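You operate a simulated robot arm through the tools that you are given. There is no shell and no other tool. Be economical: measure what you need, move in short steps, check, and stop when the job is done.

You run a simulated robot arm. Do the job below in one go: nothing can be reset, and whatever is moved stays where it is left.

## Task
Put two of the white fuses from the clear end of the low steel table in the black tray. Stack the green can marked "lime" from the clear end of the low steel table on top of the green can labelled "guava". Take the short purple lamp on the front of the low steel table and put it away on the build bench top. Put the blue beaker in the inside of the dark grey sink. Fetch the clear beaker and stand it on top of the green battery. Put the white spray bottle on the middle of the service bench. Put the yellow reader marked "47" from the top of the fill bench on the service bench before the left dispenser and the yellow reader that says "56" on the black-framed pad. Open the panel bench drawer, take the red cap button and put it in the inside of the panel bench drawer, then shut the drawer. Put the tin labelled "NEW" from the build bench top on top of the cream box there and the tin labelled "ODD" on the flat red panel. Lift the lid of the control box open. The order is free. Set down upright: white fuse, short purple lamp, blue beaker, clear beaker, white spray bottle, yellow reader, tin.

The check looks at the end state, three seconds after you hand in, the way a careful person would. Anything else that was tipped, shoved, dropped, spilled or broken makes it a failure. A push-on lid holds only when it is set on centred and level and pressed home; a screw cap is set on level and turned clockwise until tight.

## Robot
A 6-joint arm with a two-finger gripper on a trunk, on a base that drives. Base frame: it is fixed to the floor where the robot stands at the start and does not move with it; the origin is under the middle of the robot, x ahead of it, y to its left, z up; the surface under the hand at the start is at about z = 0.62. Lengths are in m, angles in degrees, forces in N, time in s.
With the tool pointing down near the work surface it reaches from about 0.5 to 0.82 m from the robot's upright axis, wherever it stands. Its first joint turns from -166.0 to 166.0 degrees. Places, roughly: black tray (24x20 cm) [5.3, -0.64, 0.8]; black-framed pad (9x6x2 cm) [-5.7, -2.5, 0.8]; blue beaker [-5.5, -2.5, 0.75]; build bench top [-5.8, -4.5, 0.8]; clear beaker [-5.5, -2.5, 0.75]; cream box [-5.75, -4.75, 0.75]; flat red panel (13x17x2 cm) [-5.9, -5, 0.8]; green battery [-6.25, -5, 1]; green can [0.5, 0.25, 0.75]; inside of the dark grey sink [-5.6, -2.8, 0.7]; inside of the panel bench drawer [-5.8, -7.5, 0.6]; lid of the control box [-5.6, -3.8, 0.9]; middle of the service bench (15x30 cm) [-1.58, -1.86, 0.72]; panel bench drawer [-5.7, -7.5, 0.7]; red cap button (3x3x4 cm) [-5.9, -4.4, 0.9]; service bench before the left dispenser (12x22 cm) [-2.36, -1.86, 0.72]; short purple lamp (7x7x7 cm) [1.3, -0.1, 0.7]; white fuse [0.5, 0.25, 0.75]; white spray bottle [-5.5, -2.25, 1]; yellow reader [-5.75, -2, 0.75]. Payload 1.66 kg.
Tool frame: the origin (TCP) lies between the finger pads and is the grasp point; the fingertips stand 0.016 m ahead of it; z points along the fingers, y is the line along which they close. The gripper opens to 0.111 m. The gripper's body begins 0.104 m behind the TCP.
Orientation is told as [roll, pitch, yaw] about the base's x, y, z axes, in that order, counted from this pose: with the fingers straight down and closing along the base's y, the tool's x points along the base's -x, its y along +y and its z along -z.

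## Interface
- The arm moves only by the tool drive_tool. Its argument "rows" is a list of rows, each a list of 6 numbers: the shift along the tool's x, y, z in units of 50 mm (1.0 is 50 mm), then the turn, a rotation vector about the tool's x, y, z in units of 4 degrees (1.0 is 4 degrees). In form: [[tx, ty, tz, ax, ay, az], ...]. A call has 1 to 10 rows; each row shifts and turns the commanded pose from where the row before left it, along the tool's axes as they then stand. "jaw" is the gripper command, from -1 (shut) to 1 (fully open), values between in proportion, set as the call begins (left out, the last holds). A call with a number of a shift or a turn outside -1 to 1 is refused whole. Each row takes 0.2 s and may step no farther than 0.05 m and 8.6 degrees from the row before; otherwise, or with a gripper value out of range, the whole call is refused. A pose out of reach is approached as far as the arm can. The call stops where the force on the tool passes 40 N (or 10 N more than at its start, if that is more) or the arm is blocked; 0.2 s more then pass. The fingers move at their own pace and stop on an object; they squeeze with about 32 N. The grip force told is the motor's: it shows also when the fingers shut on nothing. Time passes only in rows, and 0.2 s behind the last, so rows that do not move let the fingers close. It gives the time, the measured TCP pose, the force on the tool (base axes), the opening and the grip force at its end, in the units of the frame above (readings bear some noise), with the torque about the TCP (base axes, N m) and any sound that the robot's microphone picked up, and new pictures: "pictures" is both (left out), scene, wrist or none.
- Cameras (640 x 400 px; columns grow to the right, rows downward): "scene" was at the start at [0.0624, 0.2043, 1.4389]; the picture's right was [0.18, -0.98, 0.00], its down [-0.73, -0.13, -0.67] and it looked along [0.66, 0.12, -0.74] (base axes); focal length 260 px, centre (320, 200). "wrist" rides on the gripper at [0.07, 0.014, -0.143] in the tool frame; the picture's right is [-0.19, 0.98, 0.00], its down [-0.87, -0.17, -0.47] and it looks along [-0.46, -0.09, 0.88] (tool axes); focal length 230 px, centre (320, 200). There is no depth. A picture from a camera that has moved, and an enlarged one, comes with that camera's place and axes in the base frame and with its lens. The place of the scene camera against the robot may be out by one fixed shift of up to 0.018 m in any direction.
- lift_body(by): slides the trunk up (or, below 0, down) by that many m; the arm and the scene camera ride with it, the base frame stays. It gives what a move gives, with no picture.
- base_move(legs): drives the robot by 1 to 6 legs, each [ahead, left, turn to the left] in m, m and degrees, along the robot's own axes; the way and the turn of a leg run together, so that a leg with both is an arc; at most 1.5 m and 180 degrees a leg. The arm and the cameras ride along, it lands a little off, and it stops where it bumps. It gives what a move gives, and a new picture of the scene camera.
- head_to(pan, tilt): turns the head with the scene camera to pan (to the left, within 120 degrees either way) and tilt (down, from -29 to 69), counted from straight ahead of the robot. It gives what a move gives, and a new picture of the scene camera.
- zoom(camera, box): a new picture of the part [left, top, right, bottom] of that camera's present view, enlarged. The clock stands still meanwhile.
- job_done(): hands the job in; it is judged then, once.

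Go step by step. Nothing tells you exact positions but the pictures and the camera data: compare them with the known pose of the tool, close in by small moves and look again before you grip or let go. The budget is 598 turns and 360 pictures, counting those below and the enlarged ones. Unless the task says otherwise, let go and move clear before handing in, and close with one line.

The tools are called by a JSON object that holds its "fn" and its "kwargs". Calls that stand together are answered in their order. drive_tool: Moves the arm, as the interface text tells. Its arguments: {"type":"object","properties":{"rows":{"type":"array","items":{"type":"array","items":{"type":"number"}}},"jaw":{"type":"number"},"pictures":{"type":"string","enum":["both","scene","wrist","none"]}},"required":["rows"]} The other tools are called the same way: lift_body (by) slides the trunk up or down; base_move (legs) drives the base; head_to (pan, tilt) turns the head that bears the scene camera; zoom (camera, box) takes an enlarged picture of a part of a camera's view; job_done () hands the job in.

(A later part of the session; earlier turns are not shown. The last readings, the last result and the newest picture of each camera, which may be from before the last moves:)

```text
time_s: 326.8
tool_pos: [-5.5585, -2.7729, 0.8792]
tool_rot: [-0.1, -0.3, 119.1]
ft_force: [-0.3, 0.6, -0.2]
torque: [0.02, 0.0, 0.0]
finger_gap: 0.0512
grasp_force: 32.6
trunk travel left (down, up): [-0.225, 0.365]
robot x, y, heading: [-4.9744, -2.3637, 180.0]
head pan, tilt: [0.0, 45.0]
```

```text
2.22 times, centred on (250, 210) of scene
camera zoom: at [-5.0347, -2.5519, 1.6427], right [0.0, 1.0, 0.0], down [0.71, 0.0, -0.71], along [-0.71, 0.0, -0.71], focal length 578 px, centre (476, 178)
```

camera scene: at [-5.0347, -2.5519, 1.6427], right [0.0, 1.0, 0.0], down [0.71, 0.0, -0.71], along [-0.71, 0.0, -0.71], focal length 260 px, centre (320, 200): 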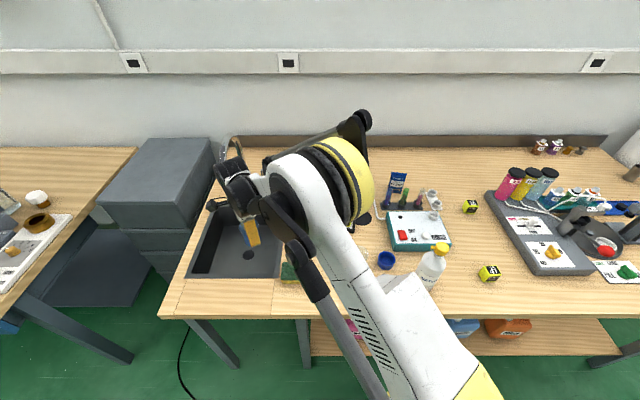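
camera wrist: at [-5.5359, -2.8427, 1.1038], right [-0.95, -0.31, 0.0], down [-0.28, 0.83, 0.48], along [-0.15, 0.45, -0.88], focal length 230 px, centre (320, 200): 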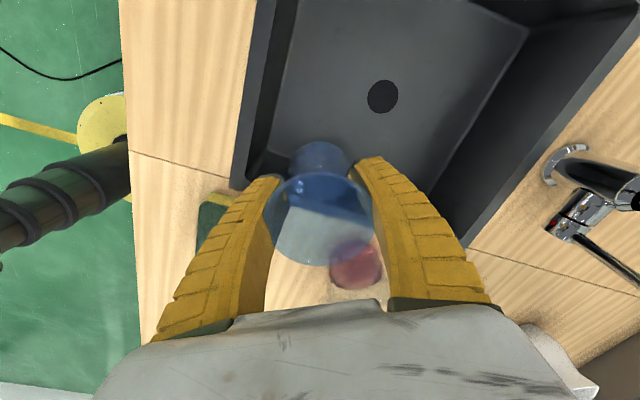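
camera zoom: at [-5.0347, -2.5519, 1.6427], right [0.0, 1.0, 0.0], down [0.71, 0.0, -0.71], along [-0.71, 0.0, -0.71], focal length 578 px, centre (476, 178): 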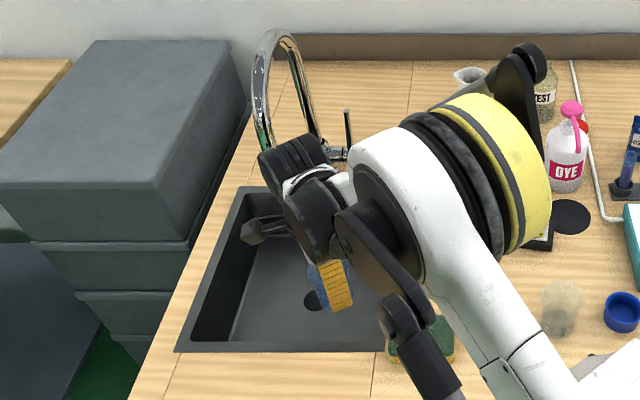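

{"fn": "drive_tool", "kwargs": {"rows": [[0, 0, 0.6, 0, 0, 0], [0, 0, 0.6, 0, 0, 0], [0, 0, 0.6, 0, 0, 0], [0, 0, 0.4, 0, 0, 0], [0, 0, 0, 0, 0, 0]], "pictures": "both"}}

```text
time_s: 328.0
tool_pos: [-5.5582, -2.7724, 0.7684]
tool_rot: [-0.2, -0.3, 119.1]
ft_force: [-0.9, -0.5, 0.5]
torque: [-0.03, 0.01, 0.01]
finger_gap: 0.0513
grasp_force: 31.5
trunk travel left (down, up): [-0.225, 0.365]
robot x, y, heading: [-4.9796, -2.3633, 180.1]
head pan, tilt: [0.0, 45.0]
camera scene: at [-5.0348, -2.552, 1.6427], right [0.0, 1.0, 0.0], down [0.71, 0.0, -0.71], along [-0.71, 0.0, -0.71], focal length 260 px, centre (320, 200)
camera wrist: at [-5.5368, -2.8423, 0.9119], right [-0.95, -0.31, 0.0], down [-0.28, 0.83, 0.48], along [-0.15, 0.45, -0.88], focal length 230 px, centre (320, 200)
```

scene: 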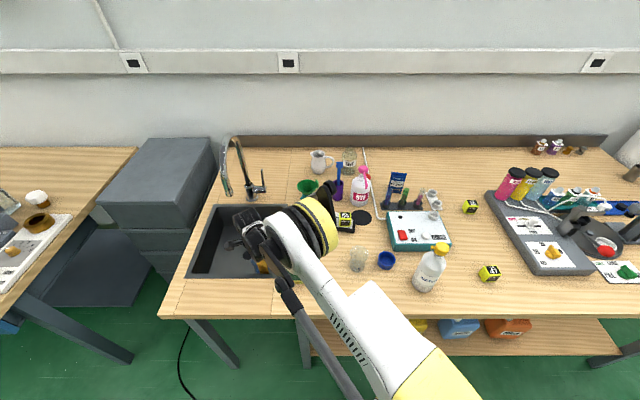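
wrist: 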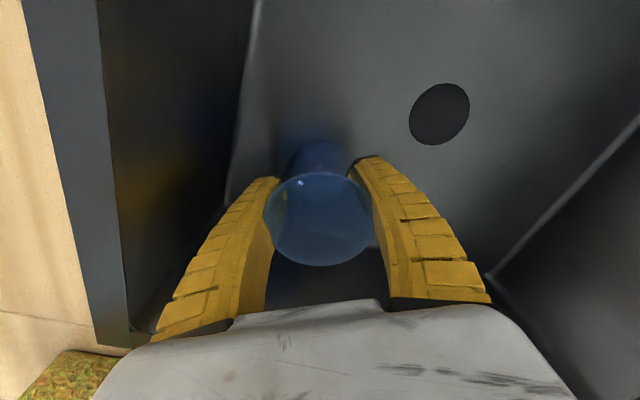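

{"fn": "drive_tool", "kwargs": {"rows": [[0, 0, 0.25, 0, 0, 0], [0, 0, 0.15, 0, 0, 0], [0, 0, 0.08, 0, 0, 0], [0, 0, 0.08, 0, 0, 0], [0, 0, 0.08, 0, 0, 0], [0, 0, 0.08, 0, 0, 0], [0, 0, 0, 0, 0, 0]], "pictures": "none"}}

```text
time_s: 329.6
tool_pos: [-5.554, -2.7698, 0.7455]
tool_rot: [-0.1, -0.2, 119.2]
ft_force: [-3.2, -4.5, 18.0]
torque: [-0.13, 0.06, 0.02]
finger_gap: 0.0516
grasp_force: 32.4
out of reach, approached as far as the arm can: row 4, 6
trunk travel left (down, up): [-0.225, 0.365]
robot x, y, heading: [-4.9763, -2.3674, 179.9]
head pan, tilt: [0.0, 45.0]
```

{"fn": "drive_tool", "kwargs": {"rows": [[0, 0, 0, 0, 0, 0]], "pictures": "wrist"}}

```text
time_s: 330.0
tool_pos: [-5.5527, -2.7696, 0.7453]
tool_rot: [0.0, -0.2, 119.3]
ft_force: [-0.7, -3.6, 17.6]
torque: [-0.04, 0.04, 0.02]
finger_gap: 0.0517
grasp_force: 31.8
trunk travel left (down, up): [-0.225, 0.365]
robot x, y, heading: [-4.9787, -2.3618, 180.1]
head pan, tilt: [0.0, 45.0]
camera wrist: at [-5.5314, -2.8378, 0.8888], right [-0.95, -0.31, 0.0], down [-0.28, 0.84, 0.48], along [-0.15, 0.45, -0.88], focal length 230 px, centre (320, 200)
```

wrist: 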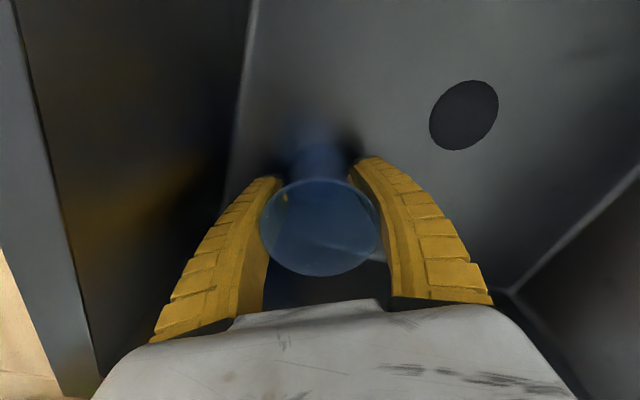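

{"fn": "drive_tool", "kwargs": {"rows": [[0, 0, -0.02, 0, 0, 0], [0, 0, 0, 0, 0, 0], [0, 0, 0, 0, 0, 0]], "jaw": 0.4, "pictures": "none"}}

{"fn": "drive_tool", "kwargs": {"rows": [[0, 0, -0.5, 0, 0, 0], [0, 0, -0.8, 0, 0, 0], [0, 0, -0.9, 0, 0, 0], [0, 0, -0.9, 0, 0, 0], [0, 0, -0.9, 0, 0, 0], [0, 0, -0.9, 0, 0, 0], [0, 0, -0.9, 0, 0, 0]], "pictures": "wrist"}}

```text
time_s: 330.8
tool_pos: [-5.5546, -2.771, 0.7451]
tool_rot: [-0.1, -0.2, 119.2]
ft_force: [-0.2, -0.1, -1.2]
torque: [0.02, 0.04, -0.02]
finger_gap: 0.0792
grasp_force: 0.7
trunk travel left (down, up): [-0.225, 0.365]
robot x, y, heading: [-4.9772, -2.3607, 179.8]
head pan, tilt: [0.0, 45.0]
```

```text
time_s: 332.4
tool_pos: [-5.5545, -2.7715, 1.0373]
tool_rot: [-0.2, -0.1, 119.3]
ft_force: [0.0, -0.2, -0.3]
torque: [-0.01, 0.02, 0.0]
finger_gap: 0.079
grasp_force: 1.0
trunk travel left (down, up): [-0.225, 0.365]
robot x, y, heading: [-4.9794, -2.3617, 180.0]
head pan, tilt: [0.0, 45.0]
camera wrist: at [-5.5325, -2.8398, 1.18], right [-0.95, -0.31, 0.0], down [-0.28, 0.84, 0.48], along [-0.15, 0.45, -0.88], focal length 230 px, centre (320, 200)
```

wrist: 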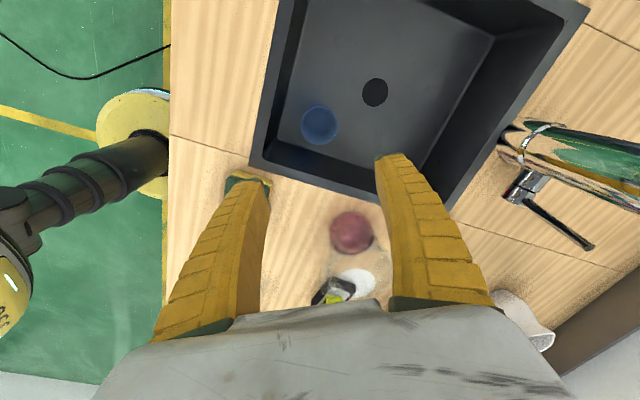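

The blue beaker stands in the sink. Moving over the clear beaker.

{"fn": "drive_tool", "kwargs": {"rows": [[-0.7, -0.516, 0, 0, 0, 0], [-0.7, -0.516, 0, 0, 0, 0], [-0.7, -0.516, 0, 0, 0, 0], [-0.7, -0.516, 0, 0, 0, 0], [-0.7, -0.516, 0, 0, 0, 0], [-0.7, -0.516, 0, 0, 0, 0], [-0.7, -0.516, 0, 0, 0, 0], [-0.7, -0.516, 0, 0, 0, 0], [0, 0, 0.5, 0, 0, 0], [0, 0, 0, 0, 0, 0]], "pictures": "none"}}

{"fn": "zoom", "kwargs": {"camera": "wrist", "box": [200, 60, 440, 220]}}

```text
time_s: 334.6
tool_pos: [-5.5122, -2.4251, 1.0113]
tool_rot: [-0.1, -0.2, 119.2]
ft_force: [1.1, 0.9, -0.5]
torque: [0.02, 0.04, -0.04]
finger_gap: 0.0788
grasp_force: 1.2
trunk travel left (down, up): [-0.225, 0.365]
robot x, y, heading: [-4.9791, -2.3624, 179.6]
head pan, tilt: [0.0, 45.0]
```

```text
2.50 times, centred on (320, 140) of wrist
camera zoom: at [-5.4906, -2.494, 1.1548], right [-0.95, -0.31, 0.0], down [-0.28, 0.83, 0.48], along [-0.15, 0.45, -0.88], focal length 575 px, centre (320, 350)
```

zoom: 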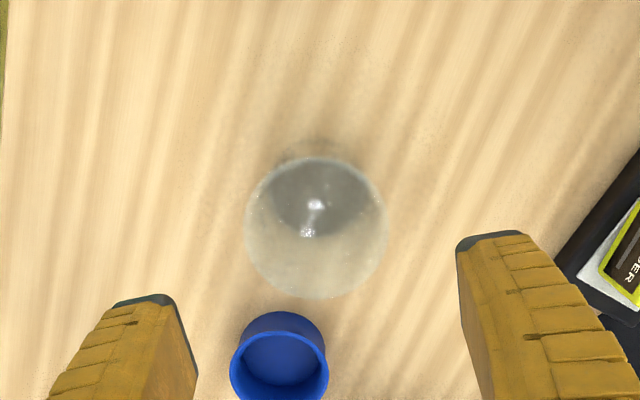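

{"fn": "drive_tool", "kwargs": {"rows": [[0.05, 0.03, 0.9, 0, 0, 0], [0, 0, 0.9, 0, 0, 0], [0, 0, 0.85, 0, 0, 0], [0, 0, 0, 0, 0, 0]], "jaw": 0.65, "pictures": "wrist"}}

{"fn": "drive_tool", "kwargs": {"rows": [[0, 0, 0, 0, 0, 0], [0, 0, 0, 0, 0, 0], [0, 0, 0, 0, 0, 0]], "jaw": -1, "pictures": "none"}}

{"fn": "drive_tool", "kwargs": {"rows": [[0, 0, -0.4, 0, 0, 0], [0, 0, -0.9, 0, 0, 0], [0, 0, -0.9, 0, 0, 0], [0, 0, -0.9, 0, 0, 0], [0, 0, -0.9, 0, 0, 0], [0, 0, -0.9, 0, 0, 0]], "pictures": "wrist"}}

```text
time_s: 335.6
tool_pos: [-5.5104, -2.427, 0.8802]
tool_rot: [0.0, -0.2, 119.2]
ft_force: [0.5, -0.6, -0.2]
torque: [-0.03, -0.02, -0.01]
finger_gap: 0.0925
grasp_force: 0.6
trunk travel left (down, up): [-0.225, 0.365]
robot x, y, heading: [-4.9794, -2.362, 179.9]
head pan, tilt: [0.0, 45.0]
camera wrist: at [-5.4882, -2.4951, 1.0232], right [-0.95, -0.31, 0.0], down [-0.28, 0.83, 0.48], along [-0.15, 0.45, -0.88], focal length 230 px, centre (320, 200)
```

wrist: 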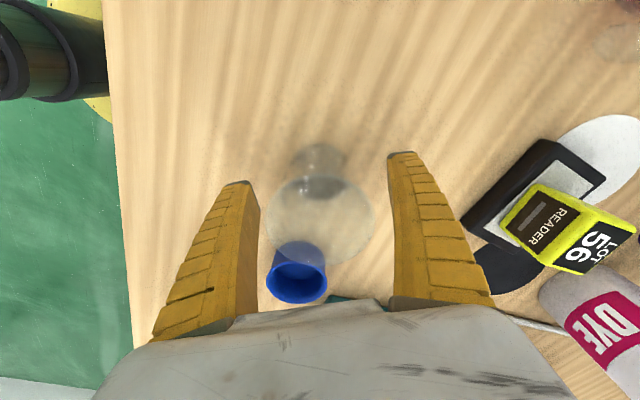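

```text
time_s: 336.4
tool_pos: [-5.5107, -2.4275, 0.8812]
tool_rot: [0.0, -0.2, 119.2]
ft_force: [-0.3, 0.0, 0.1]
torque: [-0.01, 0.05, -0.01]
finger_gap: 0.0521
grasp_force: 32.2
trunk travel left (down, up): [-0.225, 0.365]
robot x, y, heading: [-4.9778, -2.3624, 179.9]
head pan, tilt: [0.0, 45.0]
```

```text
time_s: 337.8
tool_pos: [-5.5109, -2.429, 1.1265]
tool_rot: [-0.1, -0.2, 119.2]
ft_force: [0.2, 0.0, -0.5]
torque: [0.01, 0.02, 0.02]
finger_gap: 0.0521
grasp_force: 32.2
trunk travel left (down, up): [-0.225, 0.365]
robot x, y, heading: [-4.9784, -2.3617, 179.8]
head pan, tilt: [0.0, 45.0]
camera wrist: at [-5.4888, -2.4977, 1.2687], right [-0.95, -0.31, 0.0], down [-0.28, 0.83, 0.48], along [-0.15, 0.45, -0.88], focal length 230 px, centre (320, 200)
```

wrist: 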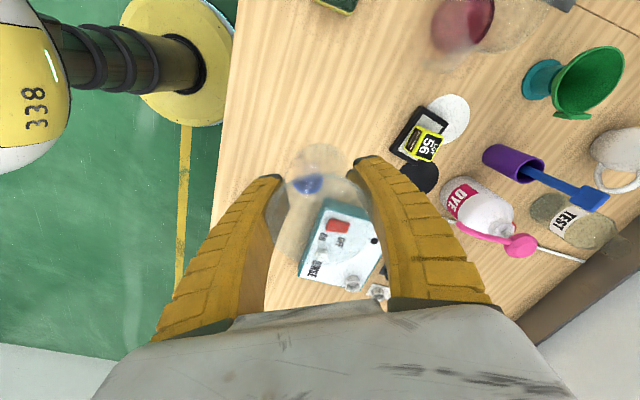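

Clear beaker held. The battery is deep at the back corner, so I'll approach from the bench's south end. First raising the trunk and driving there.

{"fn": "lift_body", "kwargs": {"by": 0.12}}

{"fn": "base_move", "kwargs": {"legs": [[-0.4, 0, 0], [0, 1.5, 0], [0, 1.5, 0]]}}

{"fn": "head_to", "kwargs": {"pan": 40, "tilt": 35}}

```text
time_s: 339.3
tool_pos: [-5.5111, -2.4299, 1.2439]
tool_rot: [-0.1, -0.2, 119.2]
ft_force: [0.4, -0.2, -0.4]
torque: [0.02, 0.02, 0.0]
finger_gap: 0.052
grasp_force: 31.6
trunk travel left (down, up): [-0.345, 0.245]
robot x, y, heading: [-4.9736, -2.3597, 180.0]
head pan, tilt: [0.0, 45.0]
```

```text
time_s: 356.0
tool_pos: [-5.1103, -5.4778, 1.2455]
tool_rot: [-0.1, -0.2, 120.4]
ft_force: [0.5, 0.2, 0.3]
torque: [0.0, 0.0, -0.01]
finger_gap: 0.0515
grasp_force: 32.3
trunk travel left (down, up): [-0.345, 0.245]
robot x, y, heading: [-4.5802, -5.4034, -179.1]
head pan, tilt: [0.0, 45.0]
camera scene: at [-4.631, -5.591, 1.7626], right [-0.02, 1.0, 0.0], down [0.71, 0.01, -0.71], along [-0.71, -0.01, -0.71], focal length 260 px, centre (320, 200)
```

scene: 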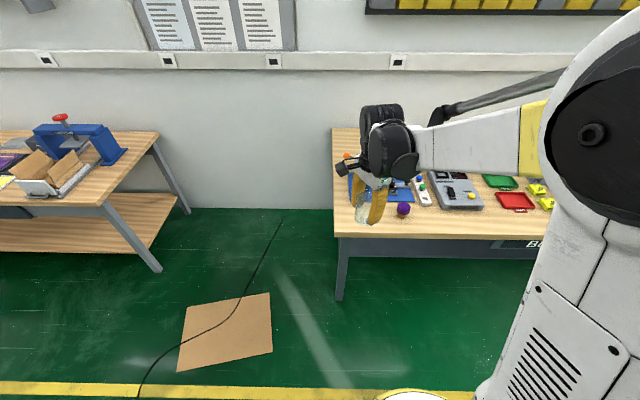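

```text
time_s: 357.1
tool_pos: [-5.11, -5.4774, 1.2444]
tool_rot: [-0.1, -0.2, 120.3]
ft_force: [0.4, 0.1, -0.6]
torque: [0.0, 0.02, 0.04]
finger_gap: 0.051
grasp_force: 32.1
trunk travel left (down, up): [-0.345, 0.245]
robot x, y, heading: [-4.5784, -5.3981, -179.1]
head pan, tilt: [40.0, 35.0]
camera scene: at [-4.6162, -5.6469, 1.7774], right [-0.66, 0.76, 0.0], down [0.43, 0.38, -0.82], along [-0.62, -0.54, -0.57], focal length 260 px, centre (320, 200)
```

scene: 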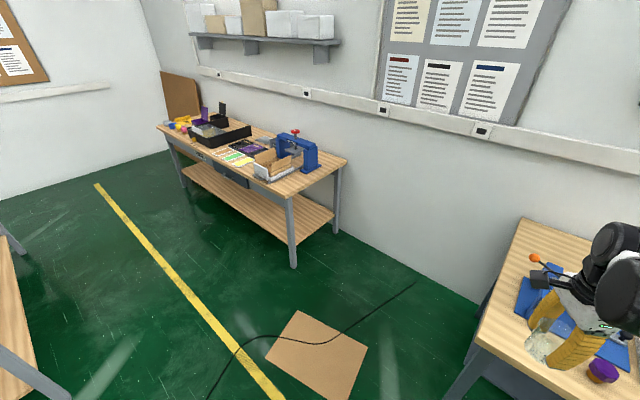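

{"fn": "base_move", "kwargs": {"legs": [[0, 0, -90.9], [-0.45, 0, 0], [0, 0.9, 0]]}}

{"fn": "head_to", "kwargs": {"pan": 20, "tilt": 50}}

```text
time_s: 367.9
tool_pos: [-5.5366, -5.3341, 1.245]
tool_rot: [-0.2, -0.3, 29.8]
ft_force: [0.2, 0.1, -0.7]
torque: [0.0, -0.02, 0.01]
finger_gap: 0.0512
grasp_force: 31.4
trunk travel left (down, up): [-0.345, 0.245]
robot x, y, heading: [-5.46, -5.8679, 90.7]
head pan, tilt: [40.0, 35.0]
camera scene: at [-5.7057, -5.8222, 1.7774], right [0.76, 0.65, 0.0], down [0.37, -0.44, -0.82], along [-0.53, 0.62, -0.57], focal length 260 px, centre (320, 200)
```

scene: 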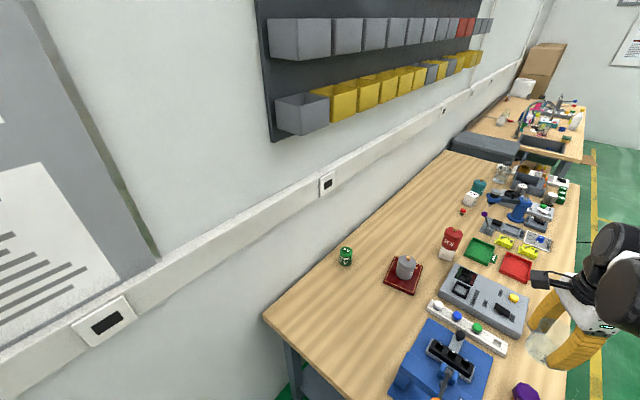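

```text
time_s: 368.8
tool_pos: [-5.535, -5.334, 1.2443]
tool_rot: [-0.1, -0.2, 29.9]
ft_force: [-0.1, 0.3, -1.7]
torque: [0.01, 0.02, 0.03]
finger_gap: 0.0514
grasp_force: 32.4
trunk travel left (down, up): [-0.345, 0.245]
robot x, y, heading: [-5.4638, -5.8687, 90.5]
head pan, tilt: [20.0, 50.0]
camera scene: at [-5.6751, -5.817, 1.7557], right [0.94, 0.35, 0.0], down [0.27, -0.72, -0.64], along [-0.23, 0.6, -0.77], focal length 260 px, centre (320, 200)
```

scene: 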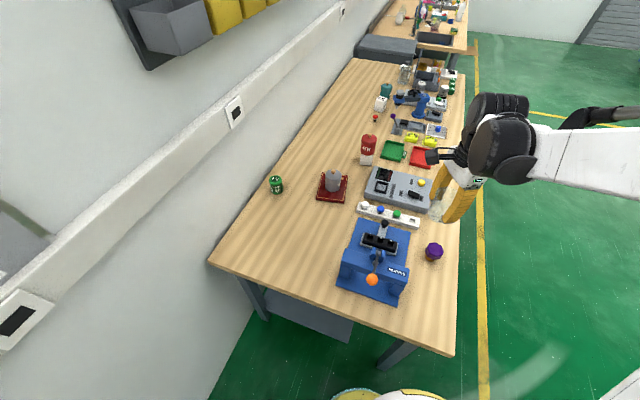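

{"fn": "base_move", "kwargs": {"legs": [[0, 0.45, 0]]}}

{"fn": "drive_tool", "kwargs": {"rows": [[0, 0, 0, 0, 0, 0]], "pictures": "wrist"}}

```text
time_s: 371.5
tool_pos: [-5.99, -5.3402, 1.2457]
tool_rot: [-0.2, -0.2, 30.2]
ft_force: [-0.2, 0.8, -0.5]
torque: [0.01, 0.0, -0.02]
finger_gap: 0.0515
grasp_force: 31.8
trunk travel left (down, up): [-0.345, 0.245]
robot x, y, heading: [-5.9145, -5.8744, 90.8]
head pan, tilt: [20.0, 50.0]
camera scene: at [-6.1265, -5.824, 1.7556], right [0.93, 0.36, 0.0], down [0.27, -0.72, -0.64], along [-0.23, 0.6, -0.77], focal length 260 px, centre (320, 200)
```

scene: 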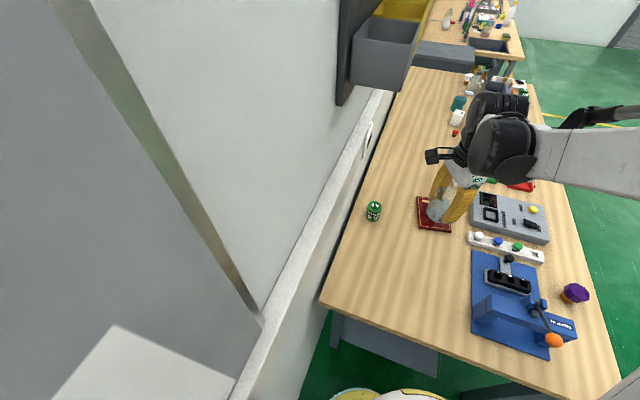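

```text
time_s: 371.9
tool_pos: [-5.9896, -5.3404, 1.2456]
tool_rot: [-0.1, -0.2, 30.2]
ft_force: [0.3, 0.2, -0.9]
torque: [-0.02, -0.03, -0.04]
finger_gap: 0.0512
grasp_force: 32.2
trunk travel left (down, up): [-0.345, 0.245]
robot x, y, heading: [-5.9144, -5.8765, 91.0]
head pan, tilt: [20.0, 50.0]
camera wrist: at [-6.0576, -5.3641, 1.3878], right [-0.33, 0.94, 0.0], down [0.83, 0.29, 0.48], along [0.45, 0.16, -0.88], focal length 230 px, centre (320, 200)
```

wrist: 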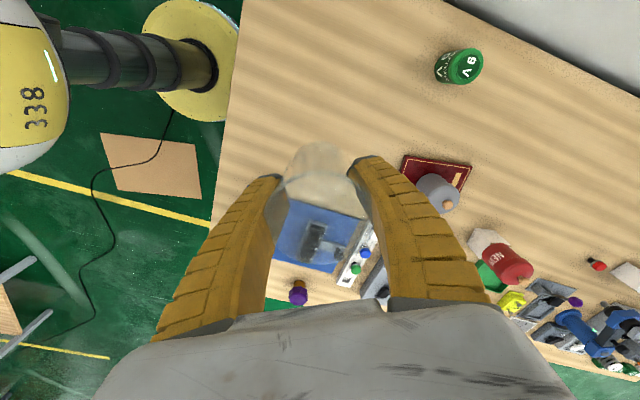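

{"fn": "lift_body", "kwargs": {"by": -0.12}}

{"fn": "drive_tool", "kwargs": {"rows": [[0, 0, 0.9, 0, 0, 0], [0, 0, 0.9, 0, 0, 0], [0, 0, 0, 0, 0, 0]], "pictures": "wrist"}}

{"fn": "zoom", "kwargs": {"camera": "wrist", "box": [400, 20, 560, 130]}}

```text
time_s: 373.4
tool_pos: [-5.9895, -5.3403, 1.1248]
tool_rot: [0.0, -0.2, 30.1]
ft_force: [-0.1, -0.1, -0.1]
torque: [-0.02, -0.01, -0.01]
finger_gap: 0.0512
grasp_force: 31.7
trunk travel left (down, up): [-0.225, 0.365]
robot x, y, heading: [-5.9147, -5.8785, 90.8]
head pan, tilt: [20.0, 50.0]
```

```text
time_s: 374.2
tool_pos: [-5.9899, -5.3425, 1.0345]
tool_rot: [-0.1, -0.2, 30.1]
ft_force: [-0.3, 1.0, -0.3]
torque: [0.02, 0.05, 0.01]
finger_gap: 0.0513
grasp_force: 32.1
trunk travel left (down, up): [-0.225, 0.365]
robot x, y, heading: [-5.9136, -5.8741, 90.8]
head pan, tilt: [20.0, 50.0]
camera wrist: at [-6.0576, -5.3653, 1.1767], right [-0.33, 0.94, 0.0], down [0.83, 0.29, 0.48], along [0.45, 0.16, -0.88], focal length 230 px, centre (320, 200)
```

wrist: 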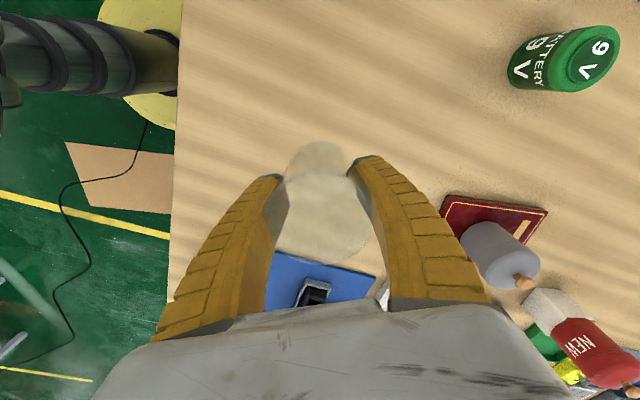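

```text
3.64 times, centred on (480, 75) of wrist
camera zoom: at [-6.0576, -5.3653, 1.1767], right [-0.33, 0.94, 0.0], down [0.83, 0.29, 0.48], along [0.45, 0.16, -0.88], focal length 837 px, centre (-262, 654)
```

zoom: 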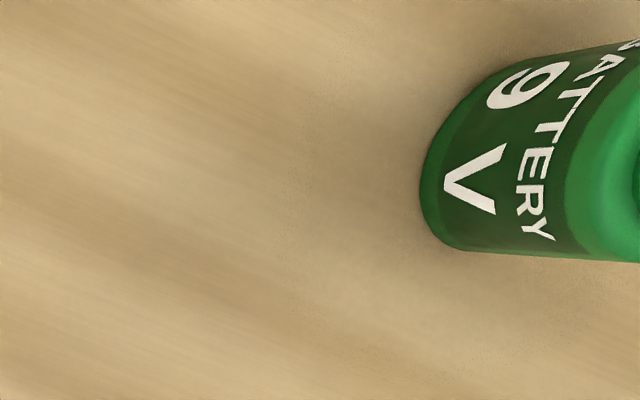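

{"fn": "drive_tool", "kwargs": {"rows": [[0.117, 0.948, 0, 0, 0, 0], [0.117, 0.948, 0, 0, 0, 0], [0.117, 0.948, 0, 0, 0, 0], [0.117, 0.948, 0, 0, 0, 0], [0.117, 0.948, 0, 0, 0, 0], [0.117, 0.948, 0, 0, 0, 0], [0, 0, 0, 0, 0, 0]], "pictures": "both"}}

{"fn": "zoom", "kwargs": {"camera": "scene", "box": [310, 120, 470, 260]}}

```text
time_s: 375.8
tool_pos: [-6.1631, -5.1125, 1.0329]
tool_rot: [-0.1, -0.2, 30.1]
ft_force: [0.8, 0.6, -0.9]
torque: [-0.02, -0.04, -0.01]
finger_gap: 0.0513
grasp_force: 31.8
trunk travel left (down, up): [-0.225, 0.365]
robot x, y, heading: [-5.9168, -5.8736, 91.0]
head pan, tilt: [20.0, 50.0]
camera scene: at [-6.1254, -5.8244, 1.6358], right [0.93, 0.36, 0.0], down [0.27, -0.72, -0.64], along [-0.23, 0.6, -0.77], focal length 260 px, centre (320, 200)
camera wrist: at [-6.2326, -5.1364, 1.1751], right [-0.33, 0.94, 0.0], down [0.83, 0.29, 0.48], along [0.45, 0.16, -0.88], focal length 230 px, centre (320, 200)
```

scene: 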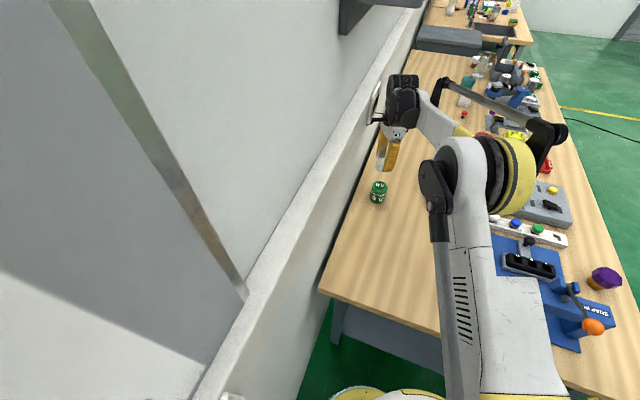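
wrist: 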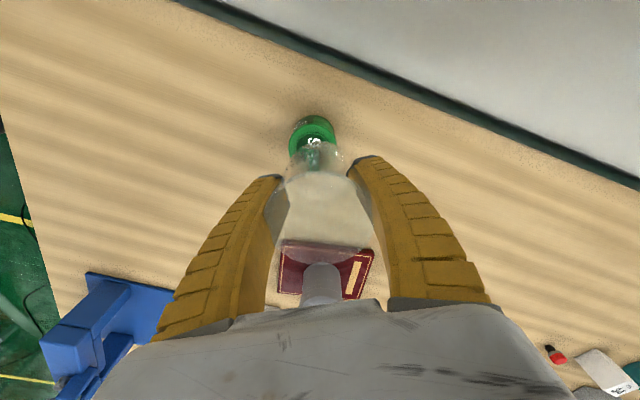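

```text
2.86 times, centred on (390, 190) of scene
camera zoom: at [-6.1254, -5.8244, 1.6358], right [0.93, 0.36, 0.0], down [0.27, -0.72, -0.64], along [-0.23, 0.6, -0.77], focal length 743 px, centre (120, 229)
```

zoom: 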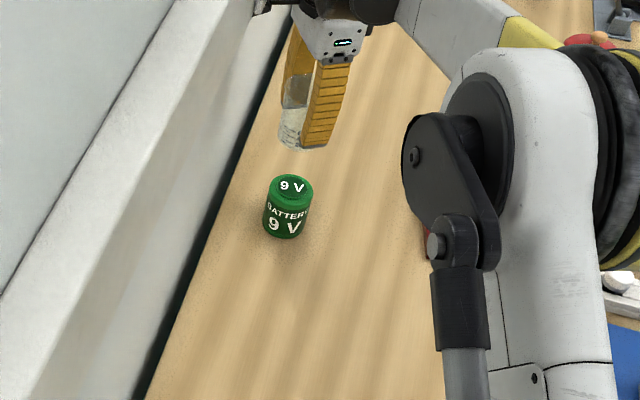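

{"fn": "zoom", "kwargs": {"camera": "wrist", "box": [250, 90, 390, 210]}}

```text
3.33 times, centred on (320, 150) of wrist
camera zoom: at [-6.2326, -5.1364, 1.1751], right [-0.33, 0.94, 0.0], down [0.83, 0.29, 0.48], along [0.45, 0.16, -0.88], focal length 767 px, centre (320, 367)
```

zoom: 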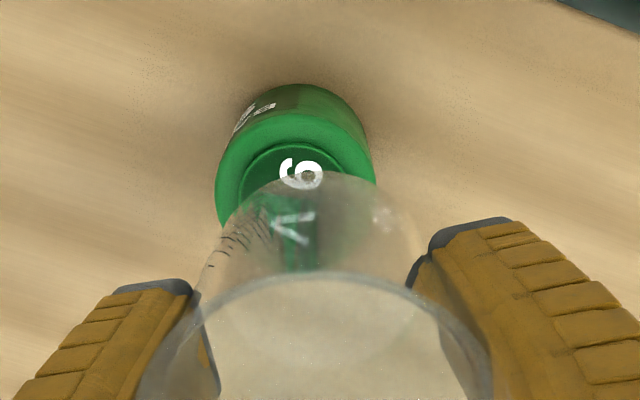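

{"fn": "drive_tool", "kwargs": {"rows": [[0.01, -0.1, 0.4, 0, 0, 0], [0, 0, 0.5, 0, 0, 0], [0, 0, 0.4, 0, 0, 0], [0, 0, 0, 0, 0, 0]], "pictures": "none"}}

{"fn": "zoom", "kwargs": {"camera": "wrist", "box": [250, 90, 390, 210]}}

{"fn": "zoom", "kwargs": {"camera": "scene", "box": [340, 140, 430, 220]}}

```text
time_s: 376.8
tool_pos: [-6.1603, -5.1166, 0.97]
tool_rot: [0.0, -0.1, 30.3]
ft_force: [0.7, 0.6, -1.1]
torque: [0.02, -0.03, -0.01]
finger_gap: 0.0514
grasp_force: 32.1
trunk travel left (down, up): [-0.225, 0.365]
robot x, y, heading: [-5.9155, -5.8731, 90.8]
head pan, tilt: [20.0, 50.0]
```

```text
3.33 times, centred on (320, 150) of wrist
camera zoom: at [-6.229, -5.1406, 1.1127], right [-0.33, 0.94, 0.0], down [0.83, 0.29, 0.48], along [0.45, 0.16, -0.88], focal length 767 px, centre (320, 367)
```

zoom: 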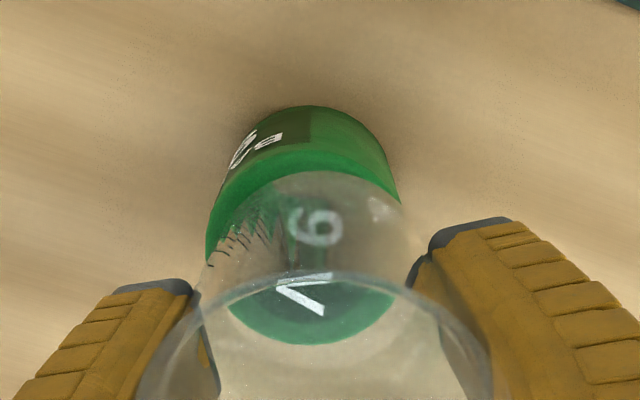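

```text
5.00 times, centred on (385, 180) of scene
camera zoom: at [-6.1256, -5.8241, 1.6357], right [0.93, 0.36, 0.0], down [0.27, -0.72, -0.64], along [-0.23, 0.6, -0.77], focal length 1300 px, centre (-5, 300)
```

zoom: 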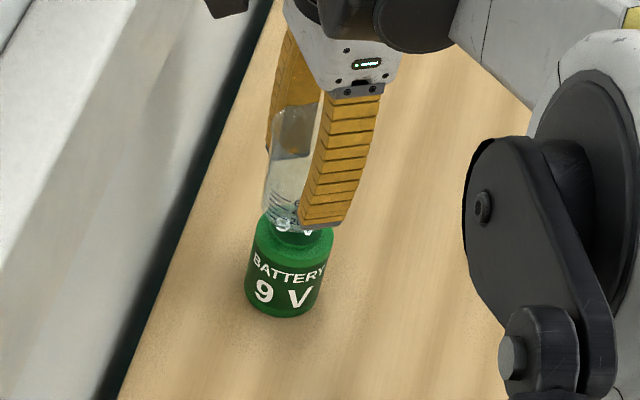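

{"fn": "drive_tool", "kwargs": {"rows": [[0, -0.03, 0.15, 0, 0, 0], [0, 0, 0.1, 0, 0, 0], [0, 0, 0.08, 0, 0, 0], [0, 0, 0, 0, 0, 0]], "pictures": "none"}}

```text
time_s: 377.8
tool_pos: [-6.16, -5.1169, 0.952]
tool_rot: [-0.1, -0.2, 30.2]
ft_force: [-0.7, 1.0, 2.8]
torque: [0.07, 0.11, 0.0]
finger_gap: 0.0515
grasp_force: 32.6
trunk travel left (down, up): [-0.225, 0.365]
robot x, y, heading: [-5.9134, -5.8736, 90.9]
head pan, tilt: [20.0, 50.0]
```

{"fn": "drive_tool", "kwargs": {"rows": [[0, 0, 0.05, 0, 0, 0], [0, 0, 0, 0, 0, 0]], "pictures": "none"}}

{"fn": "zoom", "kwargs": {"camera": "wrist", "box": [250, 90, 390, 210]}}

{"fn": "zoom", "kwargs": {"camera": "scene", "box": [340, 140, 430, 220]}}

```text
time_s: 378.4
tool_pos: [-6.1604, -5.1186, 0.9522]
tool_rot: [-0.1, -0.2, 30.2]
ft_force: [-0.1, 4.4, 18.3]
torque: [0.08, 0.09, -0.04]
finger_gap: 0.0516
grasp_force: 32.2
trunk travel left (down, up): [-0.225, 0.365]
robot x, y, heading: [-5.914, -5.8747, 91.1]
head pan, tilt: [20.0, 50.0]
```

```text
3.33 times, centred on (320, 150) of wrist
camera zoom: at [-6.2278, -5.1429, 1.0949], right [-0.33, 0.94, 0.0], down [0.83, 0.29, 0.48], along [0.45, 0.16, -0.88], focal length 767 px, centre (320, 367)
```

zoom: 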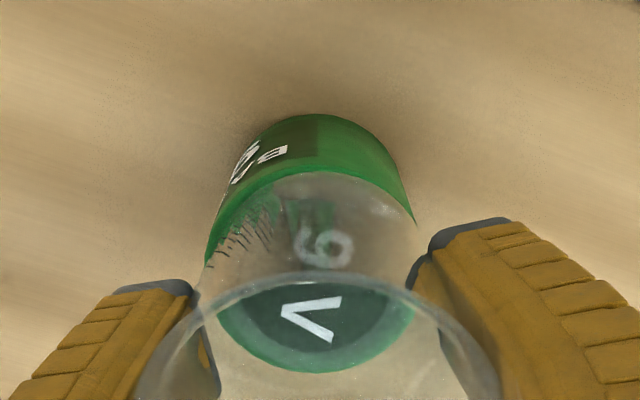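

```text
5.00 times, centred on (385, 180) of scene
camera zoom: at [-6.125, -5.8254, 1.636], right [0.93, 0.36, 0.0], down [0.27, -0.72, -0.64], along [-0.23, 0.6, -0.77], focal length 1300 px, centre (-5, 300)
```

zoom: 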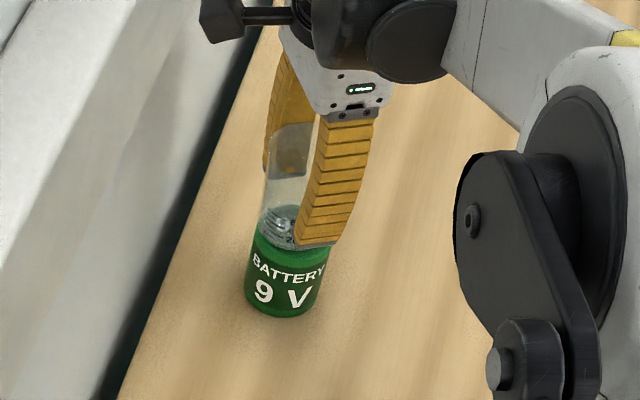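

{"fn": "drive_tool", "kwargs": {"rows": [[0, 0, -0.03, 0, 0, 0], [0, 0, 0, 0, 0, 0]], "pictures": "none"}}

{"fn": "drive_tool", "kwargs": {"rows": [[0, 0, 0, 0, 0, 0], [0, 0, 0, 0, 0, 0], [0, 0, 0, 0, 0, 0]], "jaw": 0.6, "pictures": "none"}}

{"fn": "drive_tool", "kwargs": {"rows": [[0, 0, -0.4, 0, 0, 0], [0, 0, -0.7, 0, 0, 0], [0, 0, -0.7, 0, 0, 0], [0, -0.8, 0, 0, 0, 0], [0, -0.9, 0, 0, 0, 0], [0, -0.9, 0, 0, 0, 0]], "pictures": "both"}}

```text
time_s: 379.0
tool_pos: [-6.1602, -5.1193, 0.9517]
tool_rot: [-0.1, -0.3, 30.1]
ft_force: [0.5, 1.7, 9.1]
torque: [0.01, 0.05, 0.01]
finger_gap: 0.0516
grasp_force: 32.1
trunk travel left (down, up): [-0.225, 0.365]
robot x, y, heading: [-5.9159, -5.8742, 90.5]
head pan, tilt: [20.0, 50.0]
```

```text
time_s: 379.8
tool_pos: [-6.1605, -5.1188, 0.9506]
tool_rot: [-0.1, -0.3, 30.2]
ft_force: [0.6, -0.2, 1.2]
torque: [-0.02, -0.03, -0.02]
finger_gap: 0.0902
grasp_force: 1.2
trunk travel left (down, up): [-0.225, 0.365]
robot x, y, heading: [-5.9122, -5.874, 90.7]
head pan, tilt: [20.0, 50.0]
```

```text
time_s: 381.2
tool_pos: [-6.094, -5.2322, 1.0424]
tool_rot: [-0.1, -0.2, 30.2]
ft_force: [-0.3, -0.8, -0.2]
torque: [0.04, 0.02, -0.02]
finger_gap: 0.09
grasp_force: 0.8
trunk travel left (down, up): [-0.225, 0.365]
robot x, y, heading: [-5.9165, -5.8707, 91.0]
head pan, tilt: [20.0, 50.0]
camera scene: at [-6.1251, -5.8251, 1.6359], right [0.93, 0.36, 0.0], down [0.27, -0.72, -0.64], along [-0.23, 0.6, -0.77], focal length 260 px, centre (320, 200)
camera wrist: at [-6.1631, -5.2561, 1.1851], right [-0.33, 0.94, 0.0], down [0.83, 0.29, 0.48], along [0.45, 0.16, -0.88], focal length 230 px, centre (320, 200)
```

scene: 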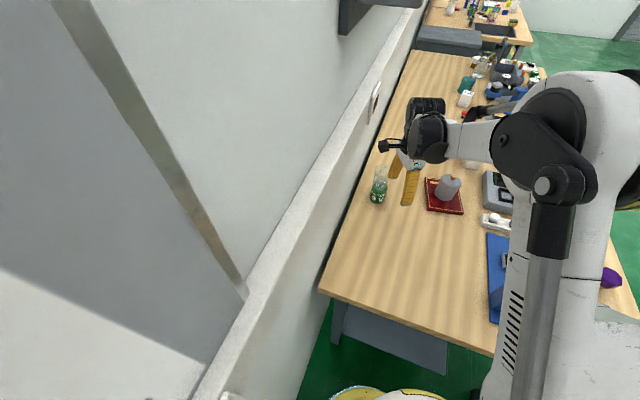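
wrist: 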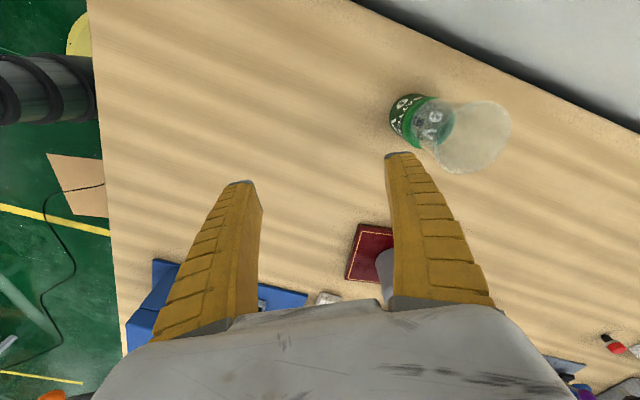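

{"fn": "zoom", "kwargs": {"camera": "scene", "box": [340, 140, 430, 220]}}

```text
5.00 times, centred on (385, 180) of scene
camera zoom: at [-6.1251, -5.8251, 1.6359], right [0.93, 0.36, 0.0], down [0.27, -0.72, -0.64], along [-0.23, 0.6, -0.77], focal length 1300 px, centre (-5, 300)
```

zoom: 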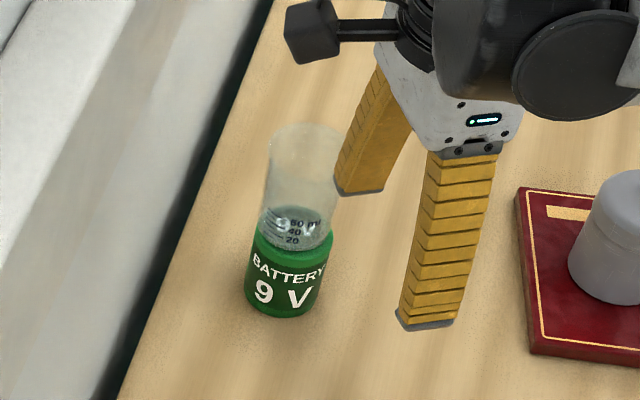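

The clear beaker stands on the battery. I'll retract and go open the panel bench drawer next.

{"fn": "drive_tool", "kwargs": {"rows": [[-0.2, -0.9, 0, 0, 0, 0], [-0.2, -0.9, 0, 0, 0, 0], [-0.2, -0.9, 0, 0, 0, 0], [0, 0, -0.9, 0, 0, 0], [0, 0, -0.9, 0, 0, 0], [0, 0, -0.9, 0, 0, -0.95], [0, 0, -0.9, 0, 0, -0.95], [0, 0, 0, 0, 0, -0.95], [0, 0, 0, 0, 0, -0.95], [0, 0, 0, 0, 0, -0.95]], "pictures": "none"}}

{"fn": "drive_tool", "kwargs": {"rows": [[0, 0, 0, 0, 0, -0.95], [0, 0, 0, 0, 0, -0.95], [0, 0, 0, 0, 0, -0.95], [0, 0, 0, 0, 0, -0.95], [0, 0, 0, 0, 0, -0.95], [0, 0, 0, 0, 0, -0.95], [0, 0, 0, 0, 0, -0.95], [0, 0, 0, 0, 0, -0.95], [0, 0, 0, 0, 0, -0.95], [0, 0, 0, 0, 0, -0.95]], "pictures": "none"}}

{"fn": "base_move", "kwargs": {"legs": [[0, -1.1, 0]]}}

```text
time_s: 383.4
tool_pos: [-6.0029, -5.3321, 1.2225]
tool_rot: [-0.2, -0.1, 49.4]
ft_force: [0.3, 0.1, 0.2]
torque: [0.0, 0.01, 0.0]
finger_gap: 0.0903
grasp_force: 0.7
trunk travel left (down, up): [-0.225, 0.365]
robot x, y, heading: [-5.9104, -5.8728, 90.8]
head pan, tilt: [20.0, 50.0]
```

```text
time_s: 385.6
tool_pos: [-6.0017, -5.331, 1.2227]
tool_rot: [-0.3, -0.1, 87.3]
ft_force: [0.3, -1.2, 0.0]
torque: [0.0, 0.01, 0.01]
finger_gap: 0.0896
grasp_force: 0.7
trunk travel left (down, up): [-0.225, 0.365]
robot x, y, heading: [-5.9118, -5.8742, 91.1]
head pan, tilt: [20.0, 50.0]
```

```text
time_s: 391.2
tool_pos: [-4.8925, -5.3185, 1.2225]
tool_rot: [-0.4, 0.0, 86.9]
ft_force: [-0.5, 0.0, 0.2]
torque: [-0.01, 0.02, 0.03]
finger_gap: 0.0898
grasp_force: 0.7
trunk travel left (down, up): [-0.225, 0.365]
robot x, y, heading: [-4.8098, -5.8596, 90.2]
head pan, tilt: [20.0, 50.0]
camera scene: at [-5.0198, -5.8095, 1.6358], right [0.94, 0.35, 0.0], down [0.27, -0.72, -0.64], along [-0.22, 0.6, -0.77], focal length 260 px, centre (320, 200)
```

scene: 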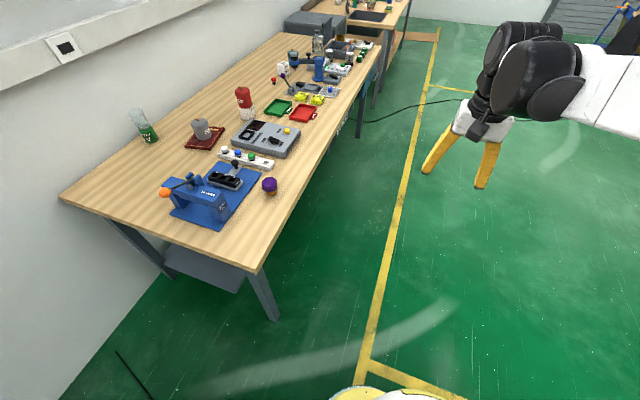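

{"fn": "base_move", "kwargs": {"legs": [[0, 0, 90], [0.05, 0.7, 0]]}}

{"fn": "head_to", "kwargs": {"pan": 45, "tilt": 35}}

```text
time_s: 398.8
tool_pos: [-5.4261, -6.612, 1.2231]
tool_rot: [-0.4, -0.1, 174.1]
ft_force: [0.6, 0.3, 0.1]
torque: [0.02, -0.03, 0.03]
finger_gap: 0.0896
grasp_force: 0.9
trunk travel left (down, up): [-0.225, 0.365]
robot x, y, heading: [-4.8803, -6.554, 177.6]
head pan, tilt: [20.0, 50.0]
camera scene: at [-4.9376, -6.7675, 1.6356], right [-0.3, 0.95, 0.0], down [0.73, 0.23, -0.64], along [-0.61, -0.2, -0.77], focal length 260 px, centre (320, 200)
```

scene: 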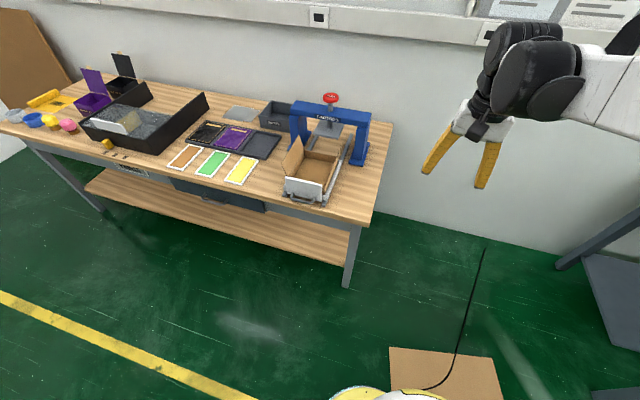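

```text
time_s: 399.7
tool_pos: [-5.4261, -6.6115, 1.2221]
tool_rot: [-0.4, -0.1, 174.1]
ft_force: [-0.2, 1.1, -0.6]
torque: [0.02, -0.03, -0.01]
finger_gap: 0.0899
grasp_force: 1.1
trunk travel left (down, up): [-0.225, 0.365]
robot x, y, heading: [-4.8815, -6.5557, 177.5]
head pan, tilt: [45.0, 35.0]
camera scene: at [-4.929, -6.8033, 1.6574], right [-0.68, 0.73, 0.0], down [0.42, 0.39, -0.82], along [-0.6, -0.56, -0.57], focal length 260 px, centre (320, 200)
```

scene: 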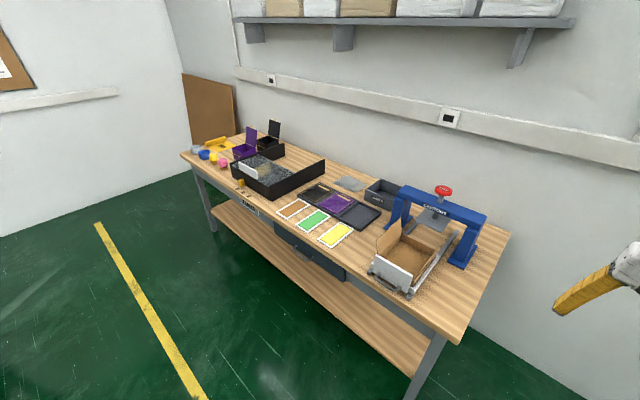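

{"fn": "base_move", "kwargs": {"legs": [[0, 0, 2.5], [-0.1, 0.95, 0]]}}

{"fn": "head_to", "kwargs": {"pan": 0, "tilt": 45}}

```text
time_s: 405.1
tool_pos: [-5.3074, -7.5975, 1.2222]
tool_rot: [-0.3, 0.0, 177.9]
ft_force: [-0.2, -0.1, -0.3]
torque: [0.02, 0.02, -0.03]
finger_gap: 0.09
grasp_force: 0.7
trunk travel left (down, up): [-0.225, 0.365]
robot x, y, heading: [-4.7672, -7.5062, -178.3]
head pan, tilt: [45.0, 35.0]
camera scene: at [-4.7982, -7.7564, 1.6574], right [-0.73, 0.69, 0.0], down [0.39, 0.42, -0.82], along [-0.56, -0.59, -0.57], focal length 260 px, centre (320, 200)
```

scene: 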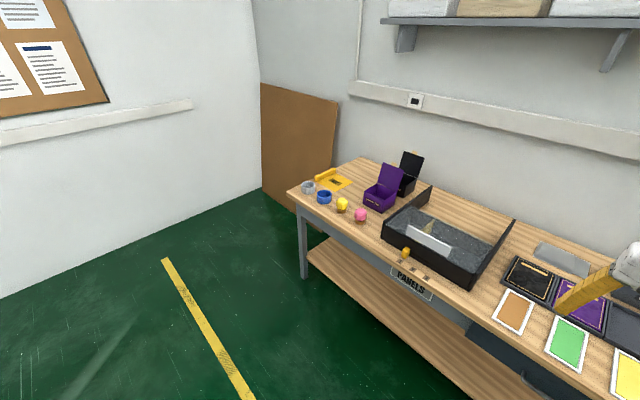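

```text
time_s: 406.2
tool_pos: [-5.3073, -7.5973, 1.2215]
tool_rot: [-0.3, 0.0, 177.7]
ft_force: [0.2, 0.2, -0.5]
torque: [0.02, 0.03, 0.01]
finger_gap: 0.09
grasp_force: 0.8
trunk travel left (down, up): [-0.225, 0.365]
robot x, y, heading: [-4.7682, -7.5042, -178.5]
head pan, tilt: [0.0, 45.0]
camera scene: at [-4.8189, -7.6944, 1.6426], right [-0.03, 1.0, 0.0], down [0.71, 0.02, -0.71], along [-0.71, -0.02, -0.71], focal length 260 px, centre (320, 200)
```

scene: 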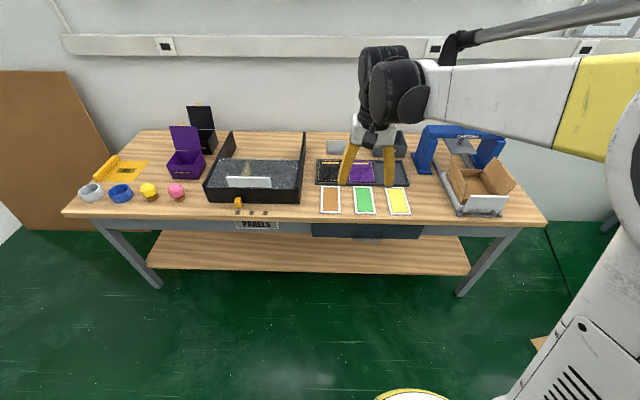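

{"fn": "base_move", "kwargs": {"legs": [[-0.25, -0.02, -1.5]]}}

{"fn": "lift_body", "kwargs": {"by": -0.22}}

{"fn": "head_to", "kwargs": {"pan": -5, "tilt": 35}}

{"fn": "zoom", "kwargs": {"camera": "scene", "box": [260, 160, 460, 300]}}

```text
time_s: 408.1
tool_pos: [-5.0559, -7.5586, 1.2222]
tool_rot: [-0.4, -0.1, 176.3]
ft_force: [0.4, 0.2, 0.3]
torque: [0.02, 0.05, -0.06]
finger_gap: 0.0897
grasp_force: 0.7
trunk travel left (down, up): [-0.225, 0.365]
robot x, y, heading: [-4.5174, -7.4812, 179.6]
head pan, tilt: [0.0, 45.0]
camera scene: at [-4.5705, -7.6693, 1.6427], right [0.0, 1.0, 0.0], down [0.71, 0.0, -0.71], along [-0.71, 0.0, -0.71], focal length 260 px, centre (320, 200)
```

scene: 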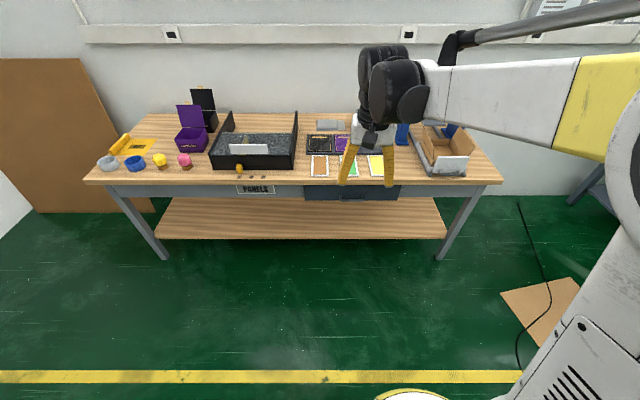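

```text
time_s: 410.4
tool_pos: [-5.0567, -7.5591, 1.0039]
tool_rot: [-0.3, 0.0, 176.4]
ft_force: [-1.2, -0.3, -0.9]
torque: [-0.04, 0.04, 0.01]
finger_gap: 0.0902
grasp_force: 0.3
trunk travel left (down, up): [-0.005, 0.585]
robot x, y, heading: [-4.5157, -7.4797, 180.1]
head pan, tilt: [0.0, 45.0]
```

```text
time_s: 411.1
tool_pos: [-5.0569, -7.5602, 1.0015]
tool_rot: [-0.3, 0.1, 176.3]
ft_force: [-0.1, 0.3, -0.8]
torque: [0.01, -0.02, 0.0]
finger_gap: 0.0898
grasp_force: 0.7
trunk travel left (down, up): [-0.005, 0.585]
robot x, y, heading: [-4.5146, -7.4787, 180.1]
head pan, tilt: [-5.0, 35.0]
camera scene: at [-4.578, -7.6617, 1.4374], right [0.09, 1.0, 0.0], down [0.57, -0.05, -0.82], along [-0.82, 0.07, -0.57], focal length 260 px, centre (320, 200)
```

scene: 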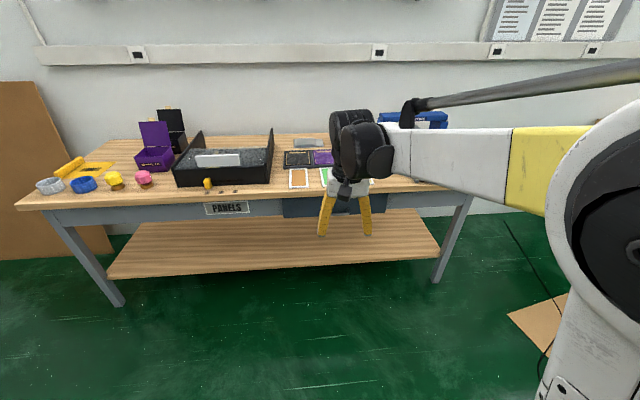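

```text
2.86 times, centred on (360, 230) of scene
camera zoom: at [-4.578, -7.6617, 1.4374], right [0.09, 1.0, 0.0], down [0.57, -0.05, -0.82], along [-0.82, 0.07, -0.57], focal length 743 px, centre (206, 114)
```

zoom: 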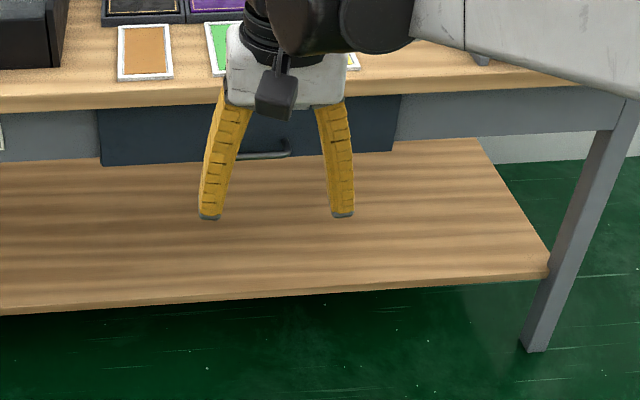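

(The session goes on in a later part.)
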